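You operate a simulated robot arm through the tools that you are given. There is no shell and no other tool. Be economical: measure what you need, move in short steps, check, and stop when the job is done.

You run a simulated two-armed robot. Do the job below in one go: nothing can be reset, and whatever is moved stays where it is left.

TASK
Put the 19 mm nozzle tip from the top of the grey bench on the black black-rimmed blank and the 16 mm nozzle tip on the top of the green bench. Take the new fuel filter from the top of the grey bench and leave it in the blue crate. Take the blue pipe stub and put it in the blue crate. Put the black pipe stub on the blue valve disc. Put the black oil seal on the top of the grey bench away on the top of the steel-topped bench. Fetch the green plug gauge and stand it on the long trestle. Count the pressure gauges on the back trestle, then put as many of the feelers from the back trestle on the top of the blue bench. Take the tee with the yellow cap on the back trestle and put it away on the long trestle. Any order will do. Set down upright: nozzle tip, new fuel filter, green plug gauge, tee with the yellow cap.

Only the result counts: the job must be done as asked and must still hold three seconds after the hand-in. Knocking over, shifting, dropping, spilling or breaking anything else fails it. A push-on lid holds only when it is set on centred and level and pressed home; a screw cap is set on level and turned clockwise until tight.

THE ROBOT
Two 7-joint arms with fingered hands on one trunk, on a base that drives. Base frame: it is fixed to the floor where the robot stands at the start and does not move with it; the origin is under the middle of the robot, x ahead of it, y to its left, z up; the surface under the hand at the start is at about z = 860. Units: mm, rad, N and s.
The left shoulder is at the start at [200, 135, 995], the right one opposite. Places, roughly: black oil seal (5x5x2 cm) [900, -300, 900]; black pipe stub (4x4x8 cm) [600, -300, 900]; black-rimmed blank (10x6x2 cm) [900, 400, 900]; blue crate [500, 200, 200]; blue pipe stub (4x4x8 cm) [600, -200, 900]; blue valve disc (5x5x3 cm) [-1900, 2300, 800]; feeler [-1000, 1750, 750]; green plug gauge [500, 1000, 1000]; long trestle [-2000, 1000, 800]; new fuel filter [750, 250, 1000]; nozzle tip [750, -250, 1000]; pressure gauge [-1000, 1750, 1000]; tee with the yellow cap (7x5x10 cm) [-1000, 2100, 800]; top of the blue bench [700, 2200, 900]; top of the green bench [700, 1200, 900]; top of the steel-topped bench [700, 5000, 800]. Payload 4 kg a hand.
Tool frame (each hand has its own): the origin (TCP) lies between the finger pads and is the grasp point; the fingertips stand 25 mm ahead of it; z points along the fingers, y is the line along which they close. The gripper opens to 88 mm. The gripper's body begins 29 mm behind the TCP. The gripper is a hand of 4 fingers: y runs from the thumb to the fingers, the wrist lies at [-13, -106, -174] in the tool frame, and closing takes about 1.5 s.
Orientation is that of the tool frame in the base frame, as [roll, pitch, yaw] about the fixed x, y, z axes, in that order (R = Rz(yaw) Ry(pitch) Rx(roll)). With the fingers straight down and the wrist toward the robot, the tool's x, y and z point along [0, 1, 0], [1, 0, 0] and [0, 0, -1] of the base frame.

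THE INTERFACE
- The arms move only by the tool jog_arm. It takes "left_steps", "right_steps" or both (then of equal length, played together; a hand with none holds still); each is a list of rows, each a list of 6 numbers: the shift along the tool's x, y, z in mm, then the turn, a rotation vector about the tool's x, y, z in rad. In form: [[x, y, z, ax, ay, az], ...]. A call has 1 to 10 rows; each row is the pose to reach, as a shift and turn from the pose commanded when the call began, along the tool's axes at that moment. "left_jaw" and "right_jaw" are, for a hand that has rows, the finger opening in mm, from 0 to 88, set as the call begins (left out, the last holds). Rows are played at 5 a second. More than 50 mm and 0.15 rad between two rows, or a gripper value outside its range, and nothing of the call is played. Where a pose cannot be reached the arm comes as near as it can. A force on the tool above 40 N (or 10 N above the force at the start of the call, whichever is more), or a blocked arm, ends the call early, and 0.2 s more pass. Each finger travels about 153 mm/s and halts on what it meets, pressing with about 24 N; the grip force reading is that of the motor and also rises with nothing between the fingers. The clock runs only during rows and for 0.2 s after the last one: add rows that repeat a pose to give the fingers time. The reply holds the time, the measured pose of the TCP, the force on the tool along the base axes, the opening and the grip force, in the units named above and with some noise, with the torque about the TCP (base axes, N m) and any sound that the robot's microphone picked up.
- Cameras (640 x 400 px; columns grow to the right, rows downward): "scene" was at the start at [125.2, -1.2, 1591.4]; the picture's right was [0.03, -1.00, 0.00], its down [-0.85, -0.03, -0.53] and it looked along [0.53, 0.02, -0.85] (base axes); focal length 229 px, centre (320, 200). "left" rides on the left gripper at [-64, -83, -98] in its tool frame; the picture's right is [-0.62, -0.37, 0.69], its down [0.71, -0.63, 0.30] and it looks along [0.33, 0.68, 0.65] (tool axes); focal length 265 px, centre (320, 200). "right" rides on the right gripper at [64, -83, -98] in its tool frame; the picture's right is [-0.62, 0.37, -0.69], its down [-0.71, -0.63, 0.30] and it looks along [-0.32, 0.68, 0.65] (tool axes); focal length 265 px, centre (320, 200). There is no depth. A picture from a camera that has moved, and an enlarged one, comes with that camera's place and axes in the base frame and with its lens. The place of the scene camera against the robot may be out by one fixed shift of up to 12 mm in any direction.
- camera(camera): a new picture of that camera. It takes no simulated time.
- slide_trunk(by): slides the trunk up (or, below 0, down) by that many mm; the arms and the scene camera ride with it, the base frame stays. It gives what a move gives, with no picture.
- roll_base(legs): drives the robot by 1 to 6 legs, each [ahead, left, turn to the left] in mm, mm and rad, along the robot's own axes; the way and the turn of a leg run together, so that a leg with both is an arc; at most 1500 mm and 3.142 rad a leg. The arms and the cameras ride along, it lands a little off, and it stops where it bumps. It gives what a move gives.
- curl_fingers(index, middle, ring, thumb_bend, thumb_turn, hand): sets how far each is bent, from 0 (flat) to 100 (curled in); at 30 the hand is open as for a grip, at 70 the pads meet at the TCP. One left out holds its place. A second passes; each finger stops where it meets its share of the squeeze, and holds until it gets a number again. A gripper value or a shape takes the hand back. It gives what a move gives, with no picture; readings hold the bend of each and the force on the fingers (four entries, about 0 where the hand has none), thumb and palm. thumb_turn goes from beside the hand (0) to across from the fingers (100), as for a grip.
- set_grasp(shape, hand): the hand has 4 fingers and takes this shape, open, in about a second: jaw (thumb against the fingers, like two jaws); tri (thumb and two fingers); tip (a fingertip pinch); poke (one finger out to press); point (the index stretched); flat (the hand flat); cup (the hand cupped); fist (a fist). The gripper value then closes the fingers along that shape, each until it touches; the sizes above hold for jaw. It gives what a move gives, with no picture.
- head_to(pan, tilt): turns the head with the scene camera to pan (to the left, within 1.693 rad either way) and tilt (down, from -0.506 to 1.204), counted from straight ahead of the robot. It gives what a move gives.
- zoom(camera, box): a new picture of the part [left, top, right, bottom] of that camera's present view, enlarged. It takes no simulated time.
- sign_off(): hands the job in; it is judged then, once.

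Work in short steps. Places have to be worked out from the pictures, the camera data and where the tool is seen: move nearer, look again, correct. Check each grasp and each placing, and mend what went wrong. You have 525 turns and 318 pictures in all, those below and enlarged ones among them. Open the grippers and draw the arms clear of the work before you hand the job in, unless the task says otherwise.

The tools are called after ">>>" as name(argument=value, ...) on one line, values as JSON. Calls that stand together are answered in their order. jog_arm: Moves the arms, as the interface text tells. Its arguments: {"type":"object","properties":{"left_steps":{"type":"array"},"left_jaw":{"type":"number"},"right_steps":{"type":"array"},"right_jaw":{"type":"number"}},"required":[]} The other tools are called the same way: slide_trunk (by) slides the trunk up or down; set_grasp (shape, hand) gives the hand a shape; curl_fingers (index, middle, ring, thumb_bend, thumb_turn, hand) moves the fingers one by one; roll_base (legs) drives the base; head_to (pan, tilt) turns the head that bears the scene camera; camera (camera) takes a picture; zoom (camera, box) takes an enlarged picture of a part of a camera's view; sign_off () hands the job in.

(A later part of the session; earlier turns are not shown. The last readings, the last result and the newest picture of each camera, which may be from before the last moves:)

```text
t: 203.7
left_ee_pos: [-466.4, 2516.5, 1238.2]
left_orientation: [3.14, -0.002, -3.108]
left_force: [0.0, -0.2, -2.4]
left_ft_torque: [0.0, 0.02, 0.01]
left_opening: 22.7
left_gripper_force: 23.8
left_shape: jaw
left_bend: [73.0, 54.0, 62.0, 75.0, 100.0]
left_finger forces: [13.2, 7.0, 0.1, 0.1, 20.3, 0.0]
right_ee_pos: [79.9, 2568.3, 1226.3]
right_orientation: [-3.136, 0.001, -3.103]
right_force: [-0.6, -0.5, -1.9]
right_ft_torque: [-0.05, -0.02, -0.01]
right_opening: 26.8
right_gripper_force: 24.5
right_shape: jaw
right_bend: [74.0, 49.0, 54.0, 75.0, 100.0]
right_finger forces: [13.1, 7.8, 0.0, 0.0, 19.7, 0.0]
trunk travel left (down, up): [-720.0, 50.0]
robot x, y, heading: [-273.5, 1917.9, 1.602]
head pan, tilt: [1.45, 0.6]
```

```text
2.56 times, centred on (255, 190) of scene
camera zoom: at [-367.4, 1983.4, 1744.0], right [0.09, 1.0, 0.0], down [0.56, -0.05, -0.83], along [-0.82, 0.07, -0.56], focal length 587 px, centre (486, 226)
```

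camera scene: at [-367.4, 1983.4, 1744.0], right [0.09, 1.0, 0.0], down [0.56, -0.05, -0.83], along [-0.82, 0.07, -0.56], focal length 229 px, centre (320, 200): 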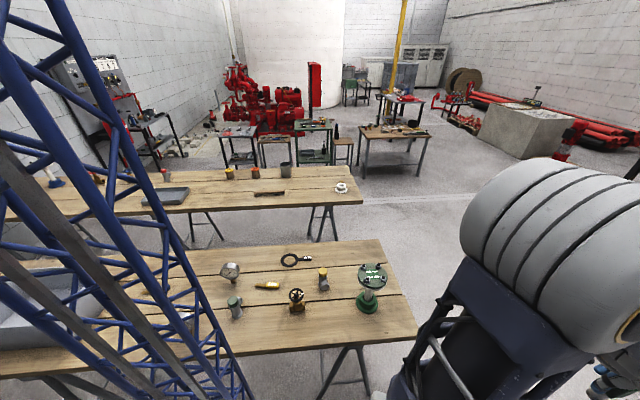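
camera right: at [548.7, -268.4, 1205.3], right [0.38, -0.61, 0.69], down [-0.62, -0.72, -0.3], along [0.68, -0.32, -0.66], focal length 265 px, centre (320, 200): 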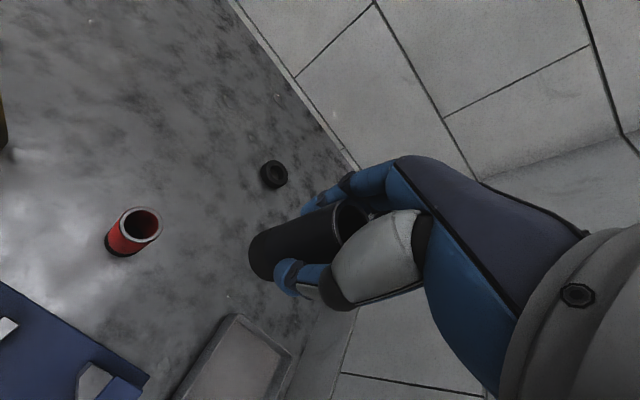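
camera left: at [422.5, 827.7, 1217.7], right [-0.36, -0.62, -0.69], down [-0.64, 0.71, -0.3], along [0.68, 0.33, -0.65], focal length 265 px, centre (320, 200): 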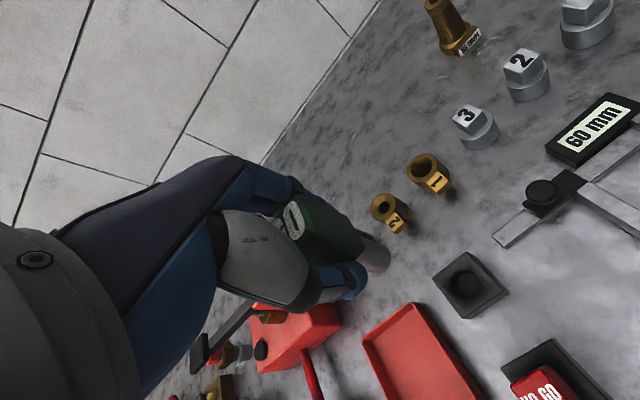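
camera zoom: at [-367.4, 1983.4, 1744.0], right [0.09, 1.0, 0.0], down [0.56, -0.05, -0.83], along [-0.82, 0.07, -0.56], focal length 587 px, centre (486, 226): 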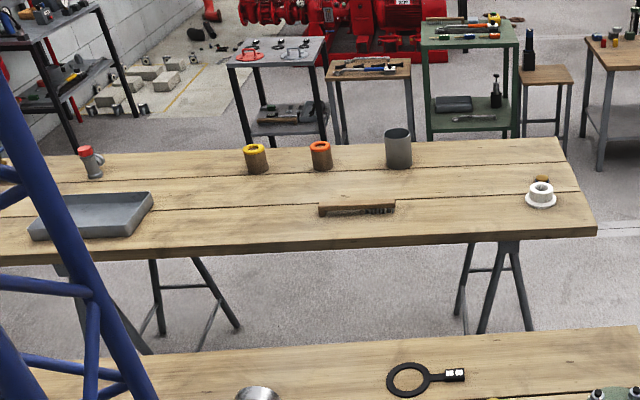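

I zoom on the white item near the long trestle's end, and look at the far left end of the back trestle from the hand cameras later.

>>> zoom(camera="scene", box=[310, 165, 380, 210])

>>> roll_base(legs=[[1050, 0, 0], [0, 700, 0], [0, 0, 3.1]])

>>> head_to(pan=0, tilt=0.5)

>>> camera(camera="scene")

```text
8.89 times, centred on (345, 188) of scene
camera zoom: at [-367.4, 1983.4, 1744.0], right [0.09, 1.0, 0.0], down [0.56, -0.05, -0.83], along [-0.82, 0.07, -0.56], focal length 2037 px, centre (98, 311)
```

zoom: 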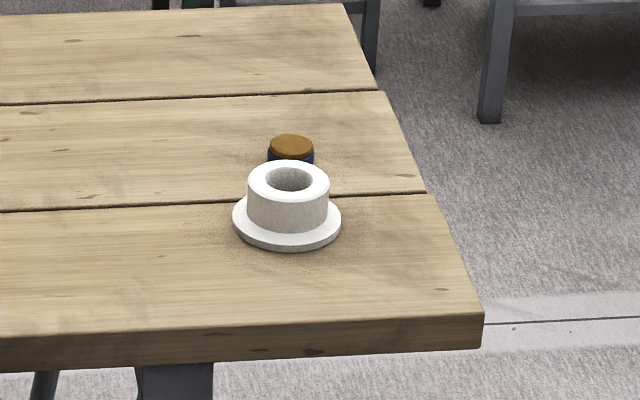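

```text
t: 220.1
left_ee_pos: [-807.7, 2374.7, 1237.6]
left_orientation: [3.139, -0.001, 0.065]
left_force: [0.0, 0.1, -1.9]
left_ft_torque: [0.02, 0.02, 0.01]
left_opening: 22.9
left_gripper_force: 23.9
left_shape: jaw
left_bend: [73.0, 55.0, 62.0, 76.0, 100.0]
left_finger forces: [12.9, 6.7, 0.0, 0.1, 19.6, 0.0]
right_ee_pos: [-1353.6, 2304.6, 1226.1]
right_orientation: [-3.136, 0.001, 0.068]
right_force: [-0.2, 1.0, -2.1]
right_ft_torque: [0.04, 0.02, 0.01]
right_opening: 26.7
right_gripper_force: 24.1
right_shape: jaw
right_bend: [74.0, 49.0, 54.0, 76.0, 100.0]
right_finger forces: [12.8, 8.0, 0.0, 0.0, 19.0, 0.0]
trunk travel left (down, up): [-720.0, 50.0]
robot x, y, heading: [-1020.1, 2967.8, -1.506]
head pan, tilt: [1.45, 0.6]
```

```text
t: 221.6
left_ee_pos: [-808.4, 2374.6, 1238.5]
left_orientation: [3.139, -0.002, 0.065]
left_force: [0.2, 0.3, -2.8]
left_ft_torque: [0.02, -0.01, 0.01]
left_opening: 22.9
left_gripper_force: 23.9
left_shape: jaw
left_bend: [73.0, 55.0, 62.0, 76.0, 100.0]
left_finger forces: [12.8, 6.9, 0.0, 0.0, 19.5, 0.0]
right_ee_pos: [-1353.7, 2304.9, 1226.2]
right_orientation: [-3.136, 0.002, 0.068]
right_force: [-0.9, 0.2, -2.7]
right_ft_torque: [0.06, 0.0, -0.01]
right_opening: 26.6
right_gripper_force: 24.1
right_shape: jaw
right_bend: [74.0, 49.0, 54.0, 76.0, 100.0]
right_finger forces: [12.8, 8.0, 0.1, 0.1, 19.0, 0.1]
trunk travel left (down, up): [-720.0, 50.0]
robot x, y, heading: [-1020.8, 2963.9, -1.506]
head pan, tilt: [0.0, 0.499]
```

```text
169 pictures are left
camera scene: at [-1015.8, 2812.8, 1753.1], right [-1.0, -0.06, 0.0], down [-0.03, 0.48, -0.88], along [0.06, -0.88, -0.48], focal length 229 px, centre (320, 200)
```

scene: 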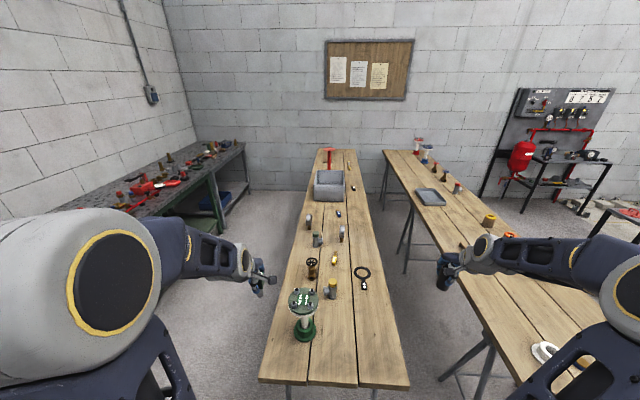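

A superb view. I zoom on the back trestle to count gauges and feelers, and on the long trestle's end.

>>> zoom(camera="scene", box=[270, 200, 400, 300])

>>> zoom(camera="scene", box=[290, 140, 380, 210])

>>> zoom(camera="scene", box=[500, 320, 640, 400])

```text
4.00 times, centred on (335, 250) of scene
camera zoom: at [-1015.8, 2812.8, 1753.1], right [-1.0, -0.06, 0.0], down [-0.03, 0.48, -0.88], along [0.06, -0.88, -0.48], focal length 917 px, centre (260, 0)
```

zoom: 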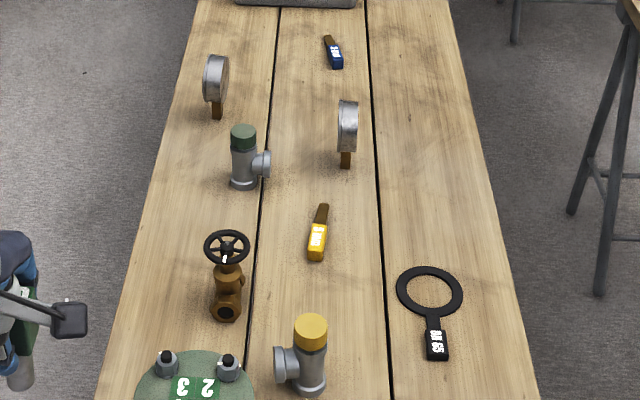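

```text
5.71 times, centred on (335, 175) of scene
camera zoom: at [-1015.8, 2812.8, 1753.1], right [-1.0, -0.06, 0.0], down [-0.03, 0.48, -0.88], along [0.06, -0.88, -0.48], focal length 1310 px, centre (234, 343)
```

zoom: 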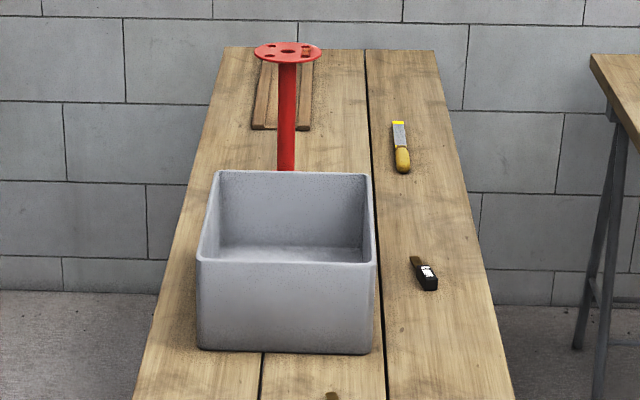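

```text
4.57 times, centred on (570, 360) of scene
camera zoom: at [-1015.8, 2812.8, 1753.1], right [-1.0, -0.06, 0.0], down [-0.03, 0.48, -0.88], along [0.06, -0.88, -0.48], focal length 1048 px, centre (-823, -531)
```

zoom: 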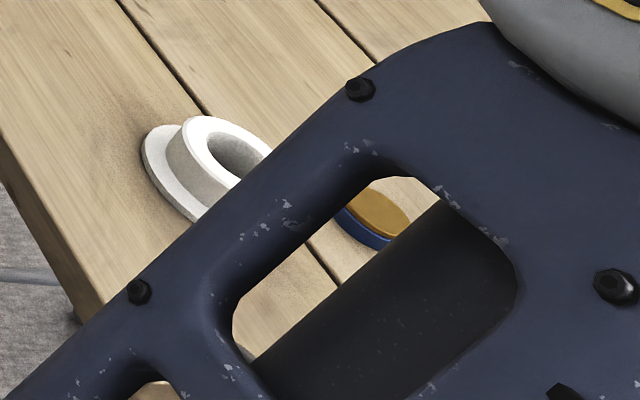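

Two pressure gauges are visible and three feelers (blue, yellow, black); I'll double check later. Now I move to the long trestle's end to place the black stub on the blue valve disc (~[-1953, 2295]).

>>> roll_base(legs=[[0, 0, -0.065], [-75, -690, 0]])

>>> head_to(pan=0, tilt=0.85)

>>> camera(camera="scene")

>>> camera(camera="right")

```text
t: 225.9
left_ee_pos: [-1521.9, 2436.9, 1239.1]
left_orientation: [3.141, -0.001, 0.017]
left_force: [0.6, 0.3, -3.0]
left_ft_torque: [-0.01, 0.02, 0.01]
left_opening: 22.7
left_gripper_force: 23.3
left_shape: jaw
left_bend: [73.0, 55.0, 62.0, 76.0, 100.0]
left_finger forces: [13.0, 6.9, 0.0, 0.0, 19.6, 0.0]
right_ee_pos: [-2070.7, 2390.7, 1226.8]
right_orientation: [-3.135, 0.002, 0.025]
right_force: [1.1, -0.8, -2.8]
right_ft_torque: [0.0, 0.0, 0.02]
right_opening: 26.3
right_gripper_force: 23.8
right_shape: jaw
right_bend: [74.0, 49.0, 54.0, 76.0, 100.0]
right_finger forces: [12.7, 8.1, 0.1, 0.0, 19.0, 0.0]
trunk travel left (down, up): [-720.0, 50.0]
robot x, y, heading: [-1711.2, 3034.5, -1.549]
head pan, tilt: [0.0, 0.499]
```

```text
t: 226.7
left_ee_pos: [-1523.1, 2436.3, 1239.1]
left_orientation: [3.141, -0.001, 0.019]
left_force: [-1.0, -0.4, -2.3]
left_ft_torque: [0.05, 0.03, 0.03]
left_opening: 23.1
left_gripper_force: 24.0
left_shape: jaw
left_bend: [73.0, 55.0, 62.0, 76.0, 100.0]
left_finger forces: [12.9, 6.8, 0.0, 0.0, 19.5, 0.0]
right_ee_pos: [-2070.3, 2391.9, 1226.5]
right_orientation: [-3.138, 0.002, 0.024]
right_force: [0.0, -0.6, -3.3]
right_ft_torque: [0.02, 0.01, 0.02]
right_opening: 26.3
right_gripper_force: 23.5
right_shape: jaw
right_bend: [74.0, 49.0, 54.0, 76.0, 100.0]
right_finger forces: [12.8, 8.1, 0.0, 0.1, 19.0, 0.1]
trunk travel left (down, up): [-720.0, 50.0]
robot x, y, heading: [-1707.9, 3033.5, -1.554]
head pan, tilt: [0.0, 0.85]
```

```text
165 pictures are left
camera scene: at [-1710.8, 2895.4, 1723.2], right [-1.0, -0.02, 0.0], down [-0.01, 0.75, -0.66], along [0.01, -0.66, -0.75], focal length 229 px, centre (320, 200)
```

scene: 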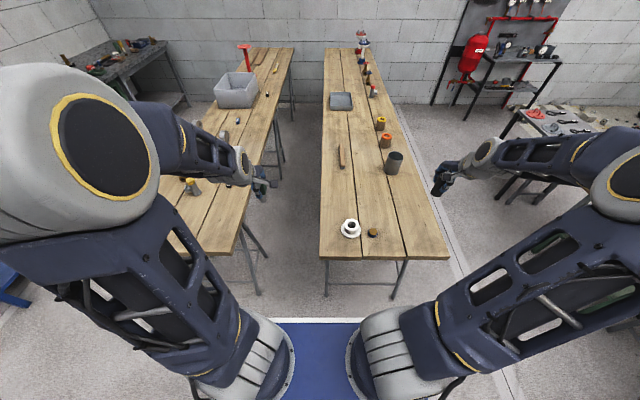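

```text
164 pictures are left
camera right: at [-2008.5, 2476.0, 1325.1], right [-0.61, -0.39, 0.69], down [-0.73, 0.61, -0.3], along [-0.31, -0.69, -0.66], focal length 265 px, centre (320, 200)
```

right: 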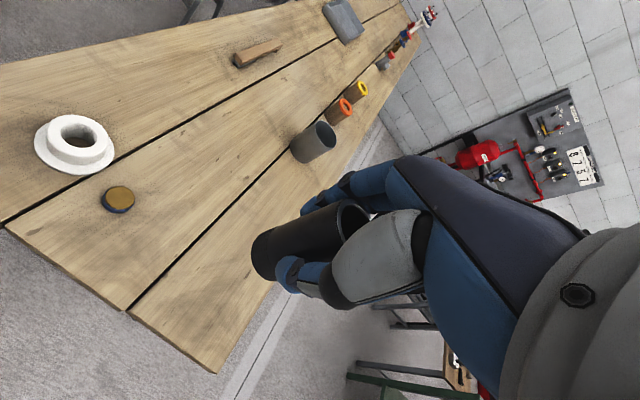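

The valve disc is at about [-1944, 2313] with its top near z 840. I bring the stub above it at z≈975.

>>> jog_arm(right_steps=[[20, 13, 42, 0, 0, 0], [41, 27, 84, 0, 0, 0], [62, 40, 126, 0, 0, 0], [83, 54, 168, 0, 0, 0], [104, 68, 210, 0, 0, 0], [124, 81, 250, 0, 0, 0]])

>>> camera(camera="right")

>>> zoom(camera="scene", box=[320, 190, 420, 260])

```text
t: 228.1
left_ee_pos: [-1523.7, 2435.3, 1238.3]
left_orientation: [3.14, -0.001, 0.018]
left_force: [-0.3, -0.2, -3.1]
left_ft_torque: [0.0, -0.01, 0.03]
left_opening: 22.4
left_gripper_force: 24.1
left_shape: jaw
left_bend: [73.0, 55.0, 62.0, 76.0, 100.0]
left_finger forces: [12.9, 6.7, 0.0, 0.1, 19.7, 0.0]
right_ee_pos: [-1944.6, 2315.3, 975.2]
right_orientation: [-3.136, 0.005, 0.022]
right_force: [-0.4, 0.0, -2.1]
right_ft_torque: [0.03, 0.0, -0.03]
right_opening: 26.5
right_gripper_force: 24.0
right_shape: jaw
right_bend: [74.0, 49.0, 54.0, 76.0, 100.0]
right_finger forces: [12.8, 8.1, 0.1, 0.0, 19.0, 0.0]
trunk travel left (down, up): [-720.0, 50.0]
robot x, y, heading: [-1708.3, 3040.1, -1.556]
head pan, tilt: [0.0, 0.85]
```

```text
163 pictures are left
camera right: at [-1881.9, 2400.2, 1073.6], right [-0.61, -0.39, 0.69], down [-0.73, 0.61, -0.3], along [-0.31, -0.69, -0.66], focal length 265 px, centre (320, 200)
```

right: 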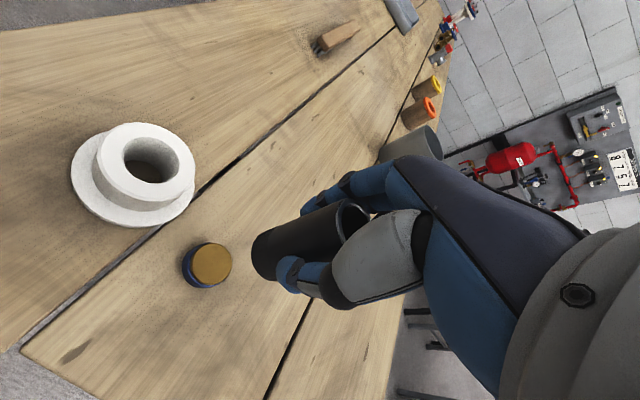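

```text
5.71 times, centred on (370, 225) of scene
camera zoom: at [-1711.0, 2895.8, 1723.2], right [-1.0, -0.02, 0.0], down [-0.01, 0.75, -0.66], along [0.01, -0.66, -0.75], focal length 1310 px, centre (34, 57)
```

zoom: 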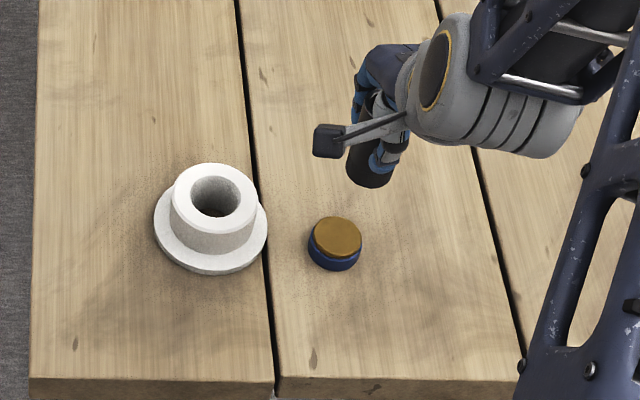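

The disc's brass top is at about [-1942, 2302], z≈820. I shift +13 forward and lower to 15 mm above it.

>>> jog_arm(right_steps=[[2.5, 13, 0, 0, 0, 0], [2.5, 13, 40, 0, 0, 0], [2.5, 13, 78, 0, 0, 0]])

>>> camera(camera="right")

>>> zoom(camera="scene", box=[340, 200, 410, 250])

```text
t: 228.9
left_ee_pos: [-1522.4, 2437.5, 1238.6]
left_orientation: [3.14, -0.002, 0.02]
left_force: [0.5, 0.2, -2.3]
left_ft_torque: [0.05, 0.0, -0.05]
left_opening: 22.6
left_gripper_force: 24.1
left_shape: jaw
left_bend: [73.0, 55.0, 62.0, 76.0, 100.0]
left_finger forces: [12.9, 6.9, 0.0, 0.0, 19.5, 0.0]
right_ee_pos: [-1942.1, 2302.0, 897.2]
right_orientation: [-3.135, 0.003, 0.021]
right_force: [-0.5, 0.2, -1.8]
right_ft_torque: [-0.02, -0.02, -0.01]
right_opening: 26.5
right_gripper_force: 23.2
right_shape: jaw
right_bend: [74.0, 49.0, 54.0, 76.0, 100.0]
right_finger forces: [12.8, 8.1, 0.0, 0.0, 19.0, 0.1]
trunk travel left (down, up): [-720.0, 50.0]
robot x, y, heading: [-1708.7, 3035.4, -1.552]
head pan, tilt: [0.0, 0.85]
```

```text
161 pictures are left
camera right: at [-1878.8, 2387.3, 996.1], right [-0.61, -0.39, 0.69], down [-0.73, 0.61, -0.3], along [-0.31, -0.69, -0.66], focal length 265 px, centre (320, 200)
```

right: 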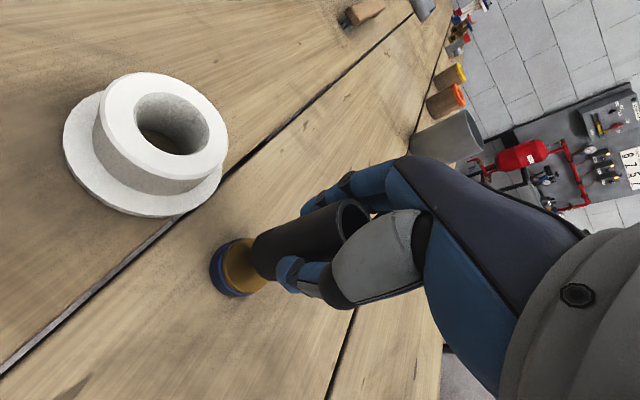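

```text
8.00 times, centred on (375, 225) of scene
camera zoom: at [-1710.6, 2895.6, 1723.2], right [-1.0, -0.02, 0.0], down [-0.01, 0.75, -0.66], along [0.01, -0.66, -0.75], focal length 1834 px, centre (-120, 0)
```

zoom: 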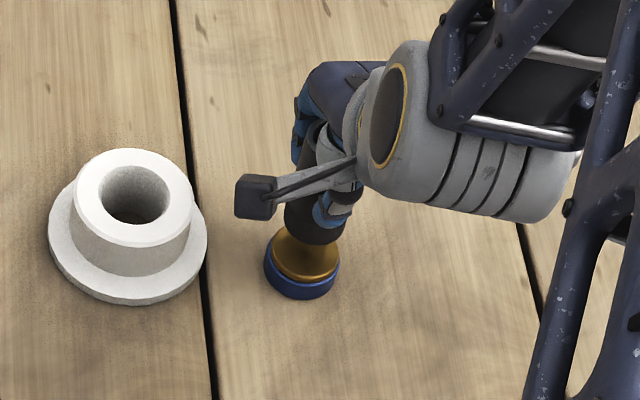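

Nearly aligned; I trim 1–2 mm and lower to contact.

>>> jog_arm(right_steps=[[1.5, -2, 8, 0, 0, 0], [1.5, -2, 13, 0, 0, 0], [1.5, -2, 16, 0, 0, 0], [1.5, -2, 19, 0, 0, 0], [1.5, -2, 22, 0, 0, 0]])

>>> zoom(camera="scene", box=[340, 200, 410, 250])

>>> zoom(camera="right", box=[180, 180, 360, 320])

```text
t: 230.1
left_ee_pos: [-1521.6, 2437.2, 1238.3]
left_orientation: [3.14, 0.0, 0.019]
left_force: [0.1, 0.3, -1.6]
left_ft_torque: [-0.01, 0.02, 0.02]
left_opening: 22.9
left_gripper_force: 23.3
left_shape: jaw
left_bend: [73.0, 55.0, 62.0, 76.0, 100.0]
left_finger forces: [12.9, 6.8, 0.0, 0.0, 19.6, 0.1]
right_ee_pos: [-1940.7, 2303.0, 877.6]
right_orientation: [-3.139, 0.004, 0.023]
right_force: [0.7, 3.2, 14.4]
right_ft_torque: [-0.15, 0.03, 0.02]
right_opening: 26.9
right_gripper_force: 24.2
right_shape: jaw
right_bend: [74.0, 49.0, 54.0, 76.0, 100.0]
right_finger forces: [13.3, 8.8, 0.1, 0.1, 23.6, 0.0]
trunk travel left (down, up): [-720.0, 50.0]
robot x, y, heading: [-1714.2, 3035.2, -1.552]
head pan, tilt: [0.0, 0.85]
```

```text
8.00 times, centred on (375, 225) of scene
camera zoom: at [-1710.5, 2896.0, 1723.5], right [-1.0, -0.02, 0.0], down [-0.01, 0.75, -0.66], along [0.01, -0.66, -0.75], focal length 1834 px, centre (-120, 0)
```

zoom: 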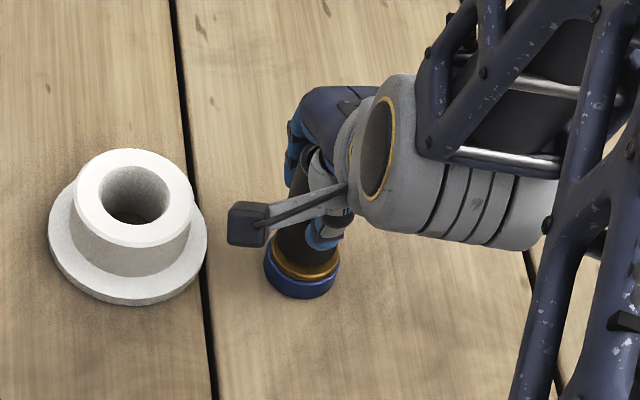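

```text
2.86 times, centred on (270, 250) of right
camera zoom: at [-1878.3, 2388.4, 975.5], right [-0.61, -0.38, 0.69], down [-0.73, 0.61, -0.3], along [-0.31, -0.69, -0.65], focal length 758 px, centre (463, 57)
```

zoom: 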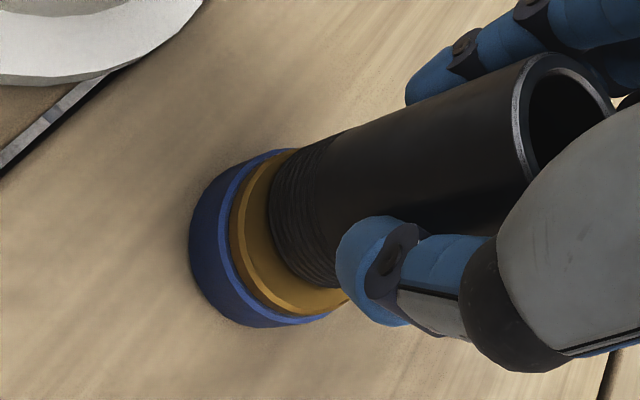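

The stub sits on the disc, within about 3 mm of centre. I relieve the force and open.

>>> jog_arm(right_steps=[[0, 0, -2, 0, 0, 0], [0, 0, -2, 0, 0, 0]])

>>> jog_arm(right_steps=[[0, 0, 0, 0, 0, 0], [0, 0, 0, 0, 0, 0], [0, 0, 0, 0, 0, 0], [0, 0, 0, 0, 0, 0], [0, 0, 0, 0, 0, 0], [0, 0, 0, 0, 0, 0]], right_jaw=88)

>>> zoom(camera="right", box=[180, 180, 360, 320])

```text
t: 230.7
left_ee_pos: [-1521.8, 2436.2, 1238.7]
left_orientation: [3.139, -0.003, 0.018]
left_force: [-0.5, 0.1, -3.1]
left_ft_torque: [0.02, 0.02, 0.01]
left_opening: 22.6
left_gripper_force: 23.4
left_shape: jaw
left_bend: [73.0, 55.0, 62.0, 76.0, 100.0]
left_finger forces: [12.9, 6.9, 0.0, 0.0, 19.6, 0.0]
right_ee_pos: [-1941.6, 2304.6, 877.1]
right_orientation: [-3.137, 0.0, 0.025]
right_force: [0.9, -1.2, 7.1]
right_ft_torque: [-0.21, -0.02, 0.0]
right_opening: 26.7
right_gripper_force: 23.7
right_shape: jaw
right_bend: [74.0, 49.0, 54.0, 76.0, 100.0]
right_finger forces: [14.7, 9.2, 0.1, 0.0, 20.9, 0.1]
trunk travel left (down, up): [-720.0, 50.0]
robot x, y, heading: [-1710.3, 3034.4, -1.553]
head pan, tilt: [0.0, 0.85]
```

```text
t: 232.1
left_ee_pos: [-1523.2, 2436.3, 1238.8]
left_orientation: [-3.141, -0.001, 0.018]
left_force: [-0.6, -0.7, -2.0]
left_ft_torque: [0.02, -0.02, -0.01]
left_opening: 22.7
left_gripper_force: 24.2
left_shape: jaw
left_bend: [73.0, 55.0, 62.0, 76.0, 100.0]
left_finger forces: [13.0, 6.8, 0.1, 0.1, 19.6, 0.1]
right_ee_pos: [-1941.4, 2304.4, 877.7]
right_orientation: [-3.136, 0.003, 0.024]
right_force: [0.3, 0.1, 0.0]
right_ft_torque: [0.0, 0.01, 0.02]
right_opening: 87.8
right_gripper_force: 0.2
right_shape: jaw
right_bend: [30.0, 30.0, 30.0, 30.0, 98.0]
right_finger forces: [0.0, 0.0, 0.0, 0.1, 0.1, 0.1]
trunk travel left (down, up): [-720.0, 50.0]
robot x, y, heading: [-1709.6, 3036.8, -1.553]
head pan, tilt: [0.0, 0.85]
```

```text
2.86 times, centred on (270, 250) of right
camera zoom: at [-1878.8, 2389.1, 975.9], right [-0.61, -0.39, 0.69], down [-0.73, 0.61, -0.3], along [-0.31, -0.69, -0.66], focal length 758 px, centre (463, 57)
```

zoom: 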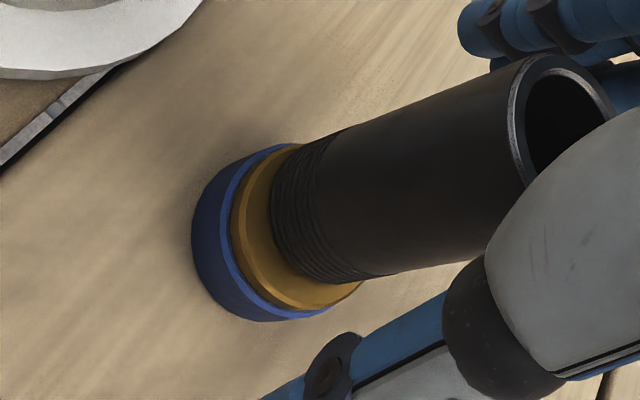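

The stub stands on the disc. I raise the right hand straight up, then shift the base right 150 mm for the left hand to set the gauge down.

>>> jog_arm(right_steps=[[0, 0, -45, 0, 0, 0], [0, 0, -90, 0, 0, 0], [0, 0, -135, 0, 0, 0], [0, 0, -180, 0, 0, 0], [0, 0, -225, 0, 0, 0], [0, 0, -270, 0, 0, 0], [0, 0, -315, 0, 0, 0]])

>>> roll_base(legs=[[0, -150, 0]])

>>> camera(camera="scene")

>>> camera(camera="left")

```text
t: 233.7
left_ee_pos: [-1521.4, 2436.1, 1237.8]
left_orientation: [-3.141, -0.003, 0.018]
left_force: [-0.3, 0.0, -3.5]
left_ft_torque: [0.02, -0.01, 0.04]
left_opening: 22.8
left_gripper_force: 24.1
left_shape: jaw
left_bend: [73.0, 55.0, 62.0, 76.0, 100.0]
left_finger forces: [13.0, 6.8, 0.1, 0.0, 19.6, 0.0]
right_ee_pos: [-1940.4, 2302.8, 1191.9]
right_orientation: [-3.134, 0.001, 0.026]
right_force: [0.3, -0.1, -0.1]
right_ft_torque: [0.01, 0.03, 0.0]
right_opening: 87.8
right_gripper_force: 0.1
right_shape: jaw
right_bend: [30.0, 30.0, 30.0, 30.0, 98.0]
right_finger forces: [0.0, 0.0, 0.0, 0.0, 0.0, 0.0]
trunk travel left (down, up): [-720.0, 50.0]
robot x, y, heading: [-1710.7, 3035.3, -1.552]
head pan, tilt: [0.0, 0.85]
```

```text
t: 235.1
left_ee_pos: [-1670.7, 2433.5, 1238.4]
left_orientation: [3.14, 0.0, 0.019]
left_force: [-0.6, 0.2, -2.6]
left_ft_torque: [-0.01, -0.05, 0.04]
left_opening: 22.9
left_gripper_force: 23.5
left_shape: jaw
left_bend: [73.0, 55.0, 62.0, 76.0, 100.0]
left_finger forces: [13.0, 6.8, 0.1, 0.1, 19.6, 0.1]
right_ee_pos: [-2088.6, 2300.4, 1192.2]
right_orientation: [-3.135, 0.0, 0.024]
right_force: [-0.1, -0.1, 0.5]
right_ft_torque: [0.01, -0.02, 0.02]
right_opening: 87.7
right_gripper_force: 0.0
right_shape: jaw
right_bend: [30.0, 30.0, 30.0, 30.0, 98.0]
right_finger forces: [0.0, 0.0, 0.0, 0.1, 0.1, 0.0]
trunk travel left (down, up): [-720.0, 50.0]
robot x, y, heading: [-1856.6, 3036.0, -1.548]
head pan, tilt: [0.0, 0.85]
```

```text
156 pictures are left
camera scene: at [-1859.5, 2892.5, 1723.1], right [-1.0, -0.02, 0.0], down [-0.02, 0.75, -0.66], along [0.01, -0.66, -0.75], focal length 229 px, centre (320, 200)
```

scene: 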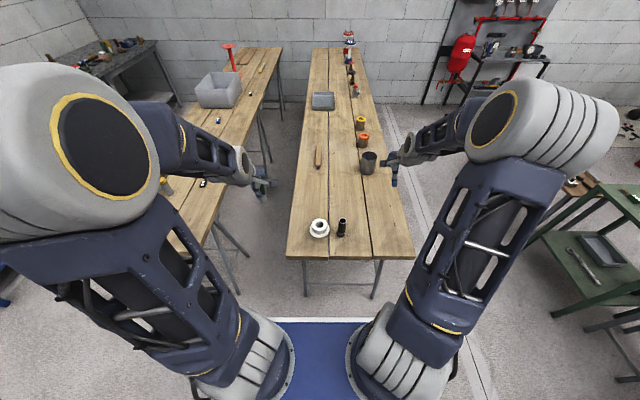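

```text
155 pictures are left
camera left: at [-1737.5, 2515.9, 1337.5], right [-0.63, 0.35, -0.69], down [0.7, 0.64, -0.3], along [0.34, -0.68, -0.65], focal length 265 px, centre (320, 200)
```

left: 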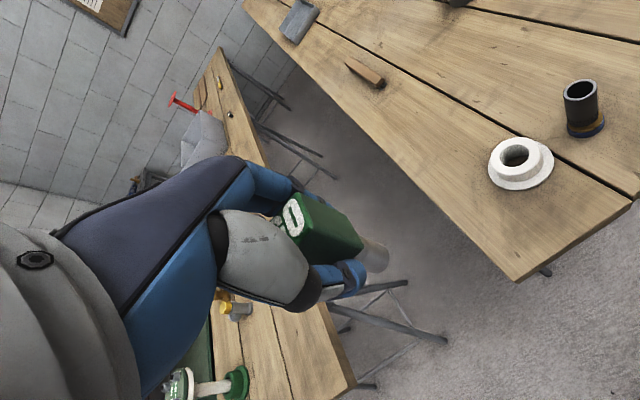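

I bring the gauge over the free near board at about [-1790, 2170].

>>> jog_arm(left_steps=[[-15.5, 32.6, 25, 0, 0, 0], [-31, 65.2, 50, 0, 0, 0], [-46.5, 97.8, 75, 0, 0, 0], [-62, 130.4, 100, 0, 0, 0], [-77.5, 163, 125, 0, 0, 0], [-93, 195.6, 150, 0, 0, 0], [-108.5, 228, 175, 0, 0, 0], [-124, 260.7, 200, 0, 0, 0], [-124, 260.7, 245, 0, 0, 0], [-124, 260.7, 290, 0, 0, 0]])

>>> camera(camera="left")

>>> camera(camera="scene")

```text
t: 237.3
left_ee_pos: [-1787.9, 2171.4, 951.9]
left_orientation: [3.141, -0.001, 0.02]
left_force: [-0.3, -1.2, -1.3]
left_ft_torque: [0.05, -0.03, 0.02]
left_opening: 22.4
left_gripper_force: 24.4
left_shape: jaw
left_bend: [73.0, 55.0, 62.0, 76.0, 100.0]
left_finger forces: [12.9, 6.9, 0.0, 0.1, 19.7, 0.0]
right_ee_pos: [-2089.0, 2301.3, 1191.9]
right_orientation: [-3.136, 0.003, 0.024]
right_force: [-0.1, 1.0, -0.5]
right_ft_torque: [-0.04, 0.0, 0.0]
right_opening: 87.7
right_gripper_force: 0.0
right_shape: jaw
right_bend: [30.0, 30.0, 30.0, 30.0, 98.0]
right_finger forces: [0.0, 0.1, 0.0, 0.0, 0.1, 0.0]
trunk travel left (down, up): [-720.0, 50.0]
robot x, y, heading: [-1858.9, 3031.6, -1.542]
head pan, tilt: [0.0, 0.85]
```

```text
154 pictures are left
camera left: at [-1855.3, 2253.2, 1050.0], right [-0.63, 0.35, -0.69], down [0.7, 0.64, -0.3], along [0.34, -0.68, -0.65], focal length 265 px, centre (320, 200)
```

left: 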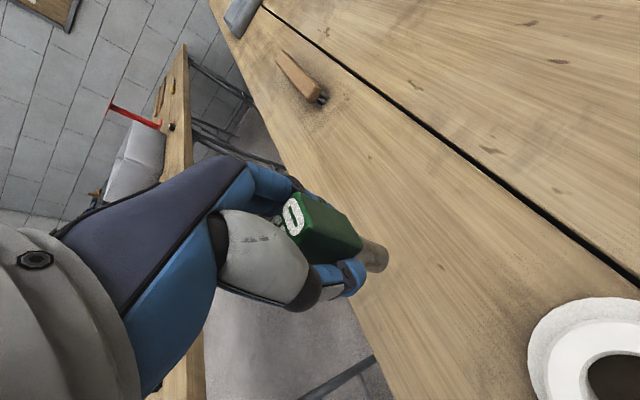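

```text
153 pictures are left
camera scene: at [-1859.8, 2892.7, 1723.2], right [-1.0, -0.02, 0.0], down [-0.02, 0.75, -0.66], along [0.01, -0.66, -0.75], focal length 229 px, centre (320, 200)
```

scene: 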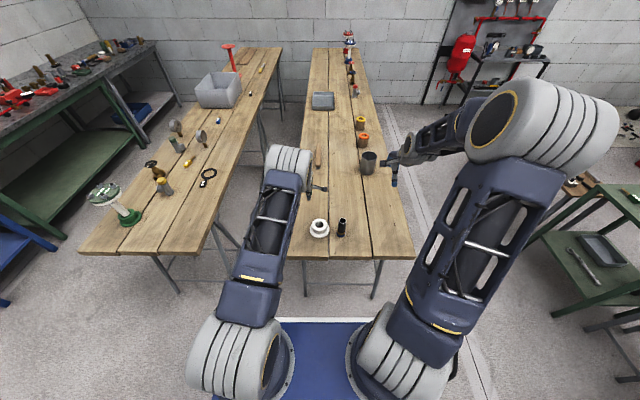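

The edge is at x≈-1694, so the spot is safely on the board. I lower to contact.

>>> jog_arm(left_steps=[[0, 0, 45, 0, 0, 0], [0, 0, 80, 0, 0, 0], [0, 0, 88, 0, 0, 0], [0, 0, 92, 0, 0, 0], [0, 0, 95, 0, 0, 0], [0, 0, 98, 0, 0, 0], [0, 0, 101, 0, 0, 0]])

```text
t: 238.9
left_ee_pos: [-1788.9, 2169.6, 849.4]
left_orientation: [3.136, -0.002, 0.02]
left_force: [1.8, 4.9, 18.6]
left_ft_torque: [0.18, -0.04, 0.08]
left_opening: 22.7
left_gripper_force: 24.1
left_shape: jaw
left_bend: [74.0, 58.0, 62.0, 79.0, 100.0]
left_finger forces: [12.3, 4.6, 0.0, 0.0, 23.0, 0.0]
right_ee_pos: [-2089.0, 2300.9, 1193.3]
right_orientation: [-3.136, 0.003, 0.024]
right_force: [1.0, 0.3, -0.1]
right_ft_torque: [0.0, 0.03, 0.01]
right_opening: 87.9
right_gripper_force: 0.0
right_shape: jaw
right_bend: [30.0, 30.0, 30.0, 30.0, 98.0]
right_finger forces: [0.0, 0.0, 0.1, 0.1, 0.0, 0.0]
trunk travel left (down, up): [-720.0, 50.0]
robot x, y, heading: [-1858.6, 3034.5, -1.545]
head pan, tilt: [0.0, 0.85]
```

Contact made. I relieve slightly and check that the gauge is vertical.

>>> jog_arm(left_steps=[[0, 0, -2, 0, 0, 0], [0, 0, -2, 0, 0, 0]])

>>> zoom(camera="left", box=[240, 170, 440, 320])

>>> zoom(camera="scene", box=[240, 130, 360, 250])

```text
t: 239.5
left_ee_pos: [-1788.8, 2170.0, 849.7]
left_orientation: [3.14, -0.002, 0.02]
left_force: [2.7, 1.9, 12.2]
left_ft_torque: [0.0, -0.03, 0.03]
left_opening: 22.9
left_gripper_force: 23.4
left_shape: jaw
left_bend: [74.0, 58.0, 62.0, 79.0, 100.0]
left_finger forces: [12.8, 5.3, 0.1, 0.0, 20.9, 0.0]
right_ee_pos: [-2089.6, 2300.7, 1192.7]
right_orientation: [-3.136, 0.002, 0.025]
right_force: [-0.9, 0.1, -0.3]
right_ft_torque: [-0.02, -0.01, -0.01]
right_opening: 87.5
right_gripper_force: 0.0
right_shape: jaw
right_bend: [30.0, 30.0, 30.0, 30.0, 98.0]
right_finger forces: [0.1, 0.0, 0.1, 0.0, 0.1, 0.1]
trunk travel left (down, up): [-720.0, 50.0]
robot x, y, heading: [-1858.4, 3037.4, -1.552]
head pan, tilt: [0.0, 0.85]
```

```text
2.67 times, centred on (340, 245) of left
camera zoom: at [-1855.5, 2252.4, 948.7], right [-0.63, 0.35, -0.69], down [0.7, 0.64, -0.3], along [0.34, -0.68, -0.65], focal length 708 px, centre (267, 80)
```

zoom: 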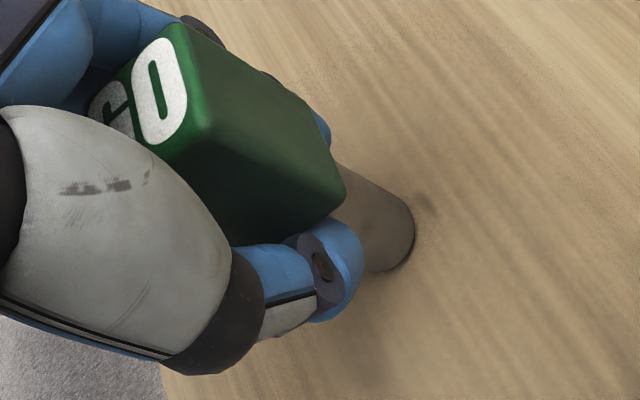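

```text
3.33 times, centred on (300, 190) of scene
camera zoom: at [-1859.7, 2893.0, 1723.1], right [-1.0, -0.02, 0.0], down [-0.02, 0.75, -0.66], along [0.01, -0.66, -0.75], focal length 764 px, centre (387, 233)
```

zoom: 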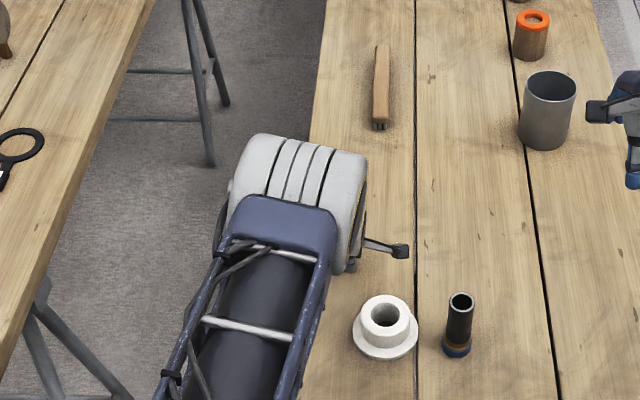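

It looks flat on the board. I open gently in two stages.

>>> jog_arm(left_steps=[[0, 0, 0, 0, 0, 0], [0, 0, 0, 0, 0, 0], [0, 0, 0, 0, 0, 0]], left_jaw=32)

>>> jog_arm(left_steps=[[0, 0, 0, 0, 0, 0], [0, 0, 0, 0, 0, 0], [0, 0, 0, 0, 0, 0], [0, 0, 0, 0, 0, 0], [0, 0, 0, 0, 0, 0]], left_jaw=80)

>>> camera(camera="left")

```text
t: 240.3
left_ee_pos: [-1788.9, 2170.7, 849.0]
left_orientation: [3.14, -0.001, 0.02]
left_force: [0.2, -0.2, 0.3]
left_ft_torque: [-0.01, -0.03, -0.02]
left_opening: 32.0
left_gripper_force: 0.0
left_shape: jaw
left_bend: [74.0, 51.0, 47.0, 73.0, 100.0]
left_finger forces: [0.0, 0.0, 0.1, 0.0, 0.1, 0.0]
right_ee_pos: [-2089.3, 2301.2, 1192.8]
right_orientation: [-3.137, 0.002, 0.027]
right_force: [-0.4, -1.2, 0.0]
right_ft_torque: [0.02, -0.02, -0.01]
right_opening: 87.7
right_gripper_force: 0.1
right_shape: jaw
right_bend: [30.0, 30.0, 30.0, 30.0, 98.0]
right_finger forces: [0.0, 0.0, 0.0, 0.0, 0.0, 0.1]
trunk travel left (down, up): [-720.0, 50.0]
robot x, y, heading: [-1860.0, 3035.4, -1.552]
head pan, tilt: [0.0, 0.85]
```

```text
t: 241.5
left_ee_pos: [-1788.9, 2170.7, 849.2]
left_orientation: [3.141, -0.001, 0.02]
left_force: [-0.3, 0.3, -0.7]
left_ft_torque: [0.03, 0.0, -0.02]
left_opening: 79.5
left_gripper_force: 0.1
left_shape: jaw
left_bend: [30.0, 32.0, 30.0, 32.0, 98.0]
left_finger forces: [0.0, 0.1, 0.0, 0.0, 0.0, 0.0]
right_ee_pos: [-2088.5, 2300.6, 1191.1]
right_orientation: [-3.135, 0.001, 0.024]
right_force: [0.3, -0.8, 0.0]
right_ft_torque: [0.0, -0.02, 0.0]
right_opening: 87.6
right_gripper_force: 0.0
right_shape: jaw
right_bend: [30.0, 30.0, 30.0, 30.0, 98.0]
right_finger forces: [0.0, 0.1, 0.0, 0.1, 0.0, 0.0]
trunk travel left (down, up): [-720.0, 50.0]
robot x, y, heading: [-1858.0, 3034.5, -1.554]
head pan, tilt: [0.0, 0.85]
```

```text
150 pictures are left
camera left: at [-1855.5, 2252.2, 948.5], right [-0.63, 0.35, -0.69], down [0.7, 0.64, -0.3], along [0.34, -0.68, -0.65], focal length 265 px, centre (320, 200)
```

left: 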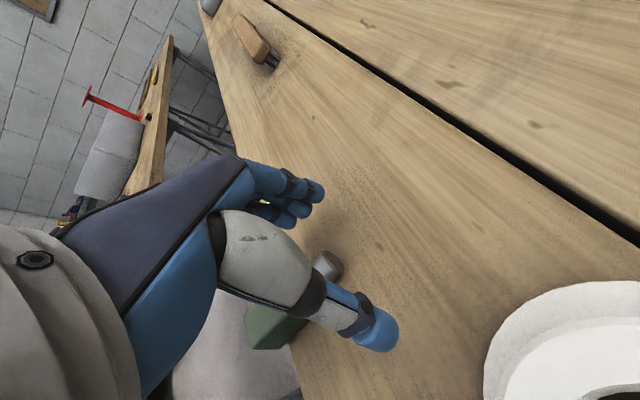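

The gauge toppled toward the board's edge. I look closely before moving anything.

>>> zoom(camera="left", box=[200, 220, 420, 380])

>>> camera(camera="right")

```text
2.50 times, centred on (310, 300) of left
camera zoom: at [-1855.5, 2252.2, 948.5], right [-0.63, 0.35, -0.69], down [0.7, 0.64, -0.3], along [0.34, -0.68, -0.65], focal length 664 px, centre (345, -50)
```

zoom: 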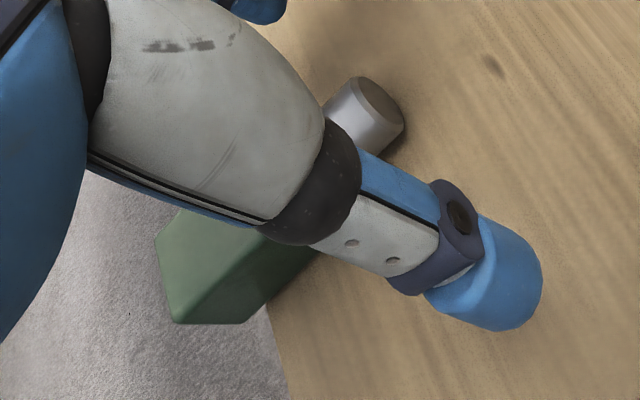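

```text
148 pictures are left
camera right: at [-2026.7, 2385.4, 1290.8], right [-0.61, -0.39, 0.69], down [-0.73, 0.61, -0.3], along [-0.31, -0.69, -0.66], focal length 265 px, centre (320, 200)
```

right: 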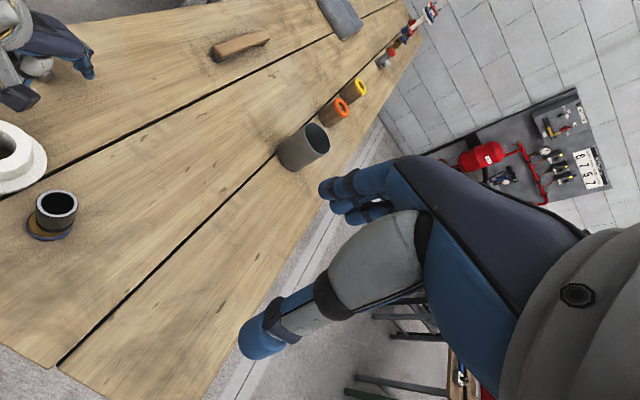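

The gauge lies along x with its head overhanging the edge at x≈-1672, stable for now. I raise the left hand straight up and check.

>>> jog_arm(left_steps=[[0, 0, -10, 0, 0, 0], [0, 0, -30, 0, 0, 0], [0, 0, -60, 0, 0, 0], [0, 0, -100, 0, 0, 0], [0, 0, -145, 0, 0, 0], [0, 0, -190, 0, 0, 0], [0, 0, -235, 0, 0, 0]], left_jaw=88)

>>> camera(camera="left")

```text
t: 243.1
left_ee_pos: [-1786.9, 2172.0, 1083.5]
left_orientation: [3.14, -0.002, 0.02]
left_force: [0.0, 0.3, 0.9]
left_ft_torque: [0.01, 0.0, 0.01]
left_opening: 87.8
left_gripper_force: 0.2
left_shape: jaw
left_bend: [30.0, 30.0, 30.0, 30.0, 98.0]
left_finger forces: [0.0, 0.0, 0.1, 0.1, 0.0, 0.1]
right_ee_pos: [-2089.8, 2299.2, 1191.9]
right_orientation: [-3.135, 0.0, 0.024]
right_force: [0.0, 0.6, -1.0]
right_ft_torque: [0.0, -0.04, 0.0]
right_opening: 87.9
right_gripper_force: 0.0
right_shape: jaw
right_bend: [30.0, 30.0, 30.0, 30.0, 98.0]
right_finger forces: [0.0, 0.0, 0.0, 0.0, 0.0, 0.0]
trunk travel left (down, up): [-720.0, 50.0]
robot x, y, heading: [-1857.6, 3032.6, -1.548]
head pan, tilt: [0.0, 0.85]
```

```text
147 pictures are left
camera left: at [-1853.7, 2253.9, 1183.2], right [-0.63, 0.36, -0.69], down [0.7, 0.64, -0.3], along [0.34, -0.68, -0.65], focal length 265 px, centre (320, 200)
```

left: 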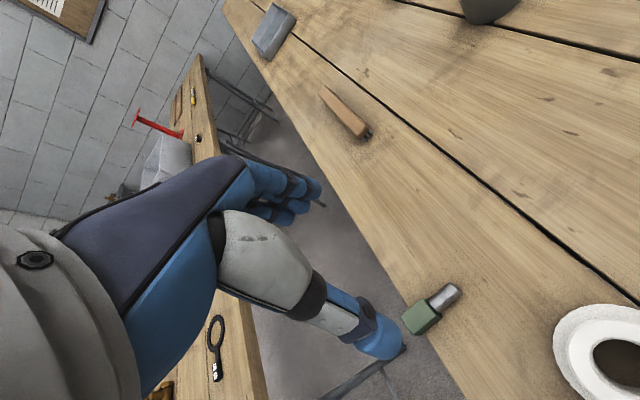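

The gauge lies along x from -1765 to -1684 at y≈2156. I'll re-erect it with the right hand: shift the base left 370 mm so it lies before that hand.

>>> jog_arm(left_steps=[[0, -40, -30, 0, 0, 0], [0, -80, -60, 0, 0, 0], [0, -120, -90, 0, 0, 0], [0, -160, -120, 0, 0, 0]])

>>> roll_base(legs=[[0, 370, 0]])

>>> jog_arm(right_steps=[[0, 35, 35, 0, 0, 0], [0, 70, 70, 0, 0, 0], [0, 105, 105, 0, 0, 0], [0, 140, 140, 0, 0, 0], [0, 143, 185, 0, 0, 0]])

>>> camera(camera="right")

```text
t: 244.1
left_ee_pos: [-1792.0, 2329.8, 1205.3]
left_orientation: [-3.141, -0.003, 0.023]
left_force: [-0.8, -0.1, -0.2]
left_ft_torque: [-0.01, 0.01, 0.0]
left_opening: 87.8
left_gripper_force: 0.1
left_shape: jaw
left_bend: [30.0, 30.0, 30.0, 30.0, 98.0]
left_finger forces: [0.0, 0.1, 0.1, 0.1, 0.0, 0.1]
right_ee_pos: [-2089.0, 2300.4, 1192.5]
right_orientation: [-3.136, 0.001, 0.024]
right_force: [0.5, -1.0, 0.8]
right_ft_torque: [0.04, 0.02, 0.0]
right_opening: 87.7
right_gripper_force: 0.1
right_shape: jaw
right_bend: [30.0, 30.0, 30.0, 30.0, 98.0]
right_finger forces: [0.0, 0.1, 0.0, 0.1, 0.0, 0.0]
trunk travel left (down, up): [-720.0, 50.0]
robot x, y, heading: [-1862.0, 3034.0, -1.55]
head pan, tilt: [0.0, 0.85]
```

```text
t: 246.4
left_ee_pos: [-1419.9, 2338.3, 1206.3]
left_orientation: [-3.141, -0.001, 0.027]
left_force: [0.0, 0.0, -0.1]
left_ft_torque: [-0.02, 0.0, 0.03]
left_opening: 87.8
left_gripper_force: 0.1
left_shape: jaw
left_bend: [30.0, 30.0, 30.0, 30.0, 98.0]
left_finger forces: [0.0, 0.1, 0.0, 0.1, 0.0, 0.0]
right_ee_pos: [-1715.8, 2308.1, 1192.2]
right_orientation: [-3.136, 0.003, 0.029]
right_force: [-1.2, 0.4, -0.2]
right_ft_torque: [0.01, 0.01, 0.0]
right_opening: 87.6
right_gripper_force: 0.1
right_shape: jaw
right_bend: [30.0, 30.0, 30.0, 30.0, 98.0]
right_finger forces: [0.0, 0.0, 0.0, 0.1, 0.0, 0.0]
trunk travel left (down, up): [-720.0, 50.0]
robot x, y, heading: [-1485.8, 3043.1, -1.541]
head pan, tilt: [0.0, 0.85]
```

```text
t: 247.6
left_ee_pos: [-1419.7, 2339.0, 1205.6]
left_orientation: [3.14, -0.002, 0.027]
left_force: [0.8, -0.1, -0.4]
left_ft_torque: [-0.03, 0.01, 0.04]
left_opening: 87.6
left_gripper_force: 0.0
left_shape: jaw
left_bend: [30.0, 30.0, 30.0, 30.0, 98.0]
left_finger forces: [0.0, 0.0, 0.0, 0.1, 0.0, 0.0]
right_ee_pos: [-1714.7, 2165.6, 1007.9]
right_orientation: [-3.135, 0.002, 0.028]
right_force: [-0.7, -0.7, -0.4]
right_ft_torque: [0.02, 0.01, -0.01]
right_opening: 87.6
right_gripper_force: 0.0
right_shape: jaw
right_bend: [30.0, 30.0, 30.0, 30.0, 98.0]
right_finger forces: [0.1, 0.1, 0.1, 0.0, 0.1, 0.1]
trunk travel left (down, up): [-720.0, 50.0]
robot x, y, heading: [-1492.3, 3044.3, -1.548]
head pan, tilt: [0.0, 0.85]
```

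```text
146 pictures are left
camera right: at [-1653.2, 2250.4, 1104.7], right [-0.61, -0.39, 0.69], down [-0.73, 0.61, -0.3], along [-0.31, -0.69, -0.66], focal length 265 px, centre (320, 200)
```

right: 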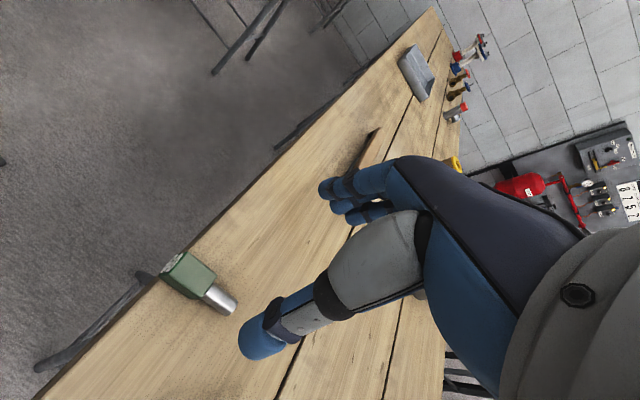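

The head's centre is at about [-1716, 2160]. I align, descend to z≈819 and close.

>>> jog_arm(right_steps=[[-2, 5, 45, 0, 0, -0.06], [-2, 5, 90, 0, 0, -0.06], [-2, 5, 135, 0, 0, -0.06], [-2, 5, 170, 0, 0, -0.06], [-2, 5, 189, 0, 0, -0.06]])

>>> camera(camera="right")

```text
t: 248.8
left_ee_pos: [-1418.0, 2338.9, 1207.5]
left_orientation: [3.14, -0.003, 0.026]
left_force: [-0.1, 0.6, 0.2]
left_ft_torque: [0.01, 0.04, -0.02]
left_opening: 87.8
left_gripper_force: 0.1
left_shape: jaw
left_bend: [30.0, 30.0, 30.0, 30.0, 98.0]
left_finger forces: [0.0, 0.0, 0.0, 0.0, 0.1, 0.0]
right_ee_pos: [-1716.3, 2158.1, 823.1]
right_orientation: [3.134, 0.007, 0.088]
right_force: [0.4, 6.2, 28.6]
right_ft_torque: [-1.19, 0.07, -0.02]
right_opening: 84.6
right_gripper_force: 0.1
right_shape: jaw
right_bend: [30.0, 30.0, 30.0, 30.0, 98.0]
right_finger forces: [0.5, 27.3, 0.0, 0.1, 1.0, 0.0]
trunk travel left (down, up): [-720.0, 50.0]
robot x, y, heading: [-1493.7, 3042.7, -1.546]
head pan, tilt: [0.0, 0.85]
```

```text
145 pictures are left
camera right: at [-1660.5, 2247.3, 920.5], right [-0.58, -0.42, 0.7], down [-0.77, 0.56, -0.3], along [-0.27, -0.71, -0.65], focal length 265 px, centre (320, 200)
```

right: 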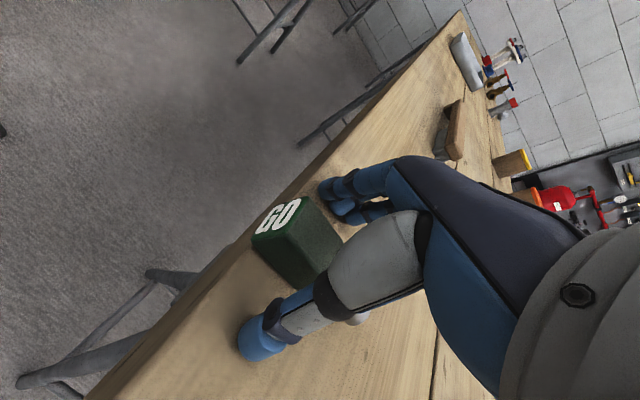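

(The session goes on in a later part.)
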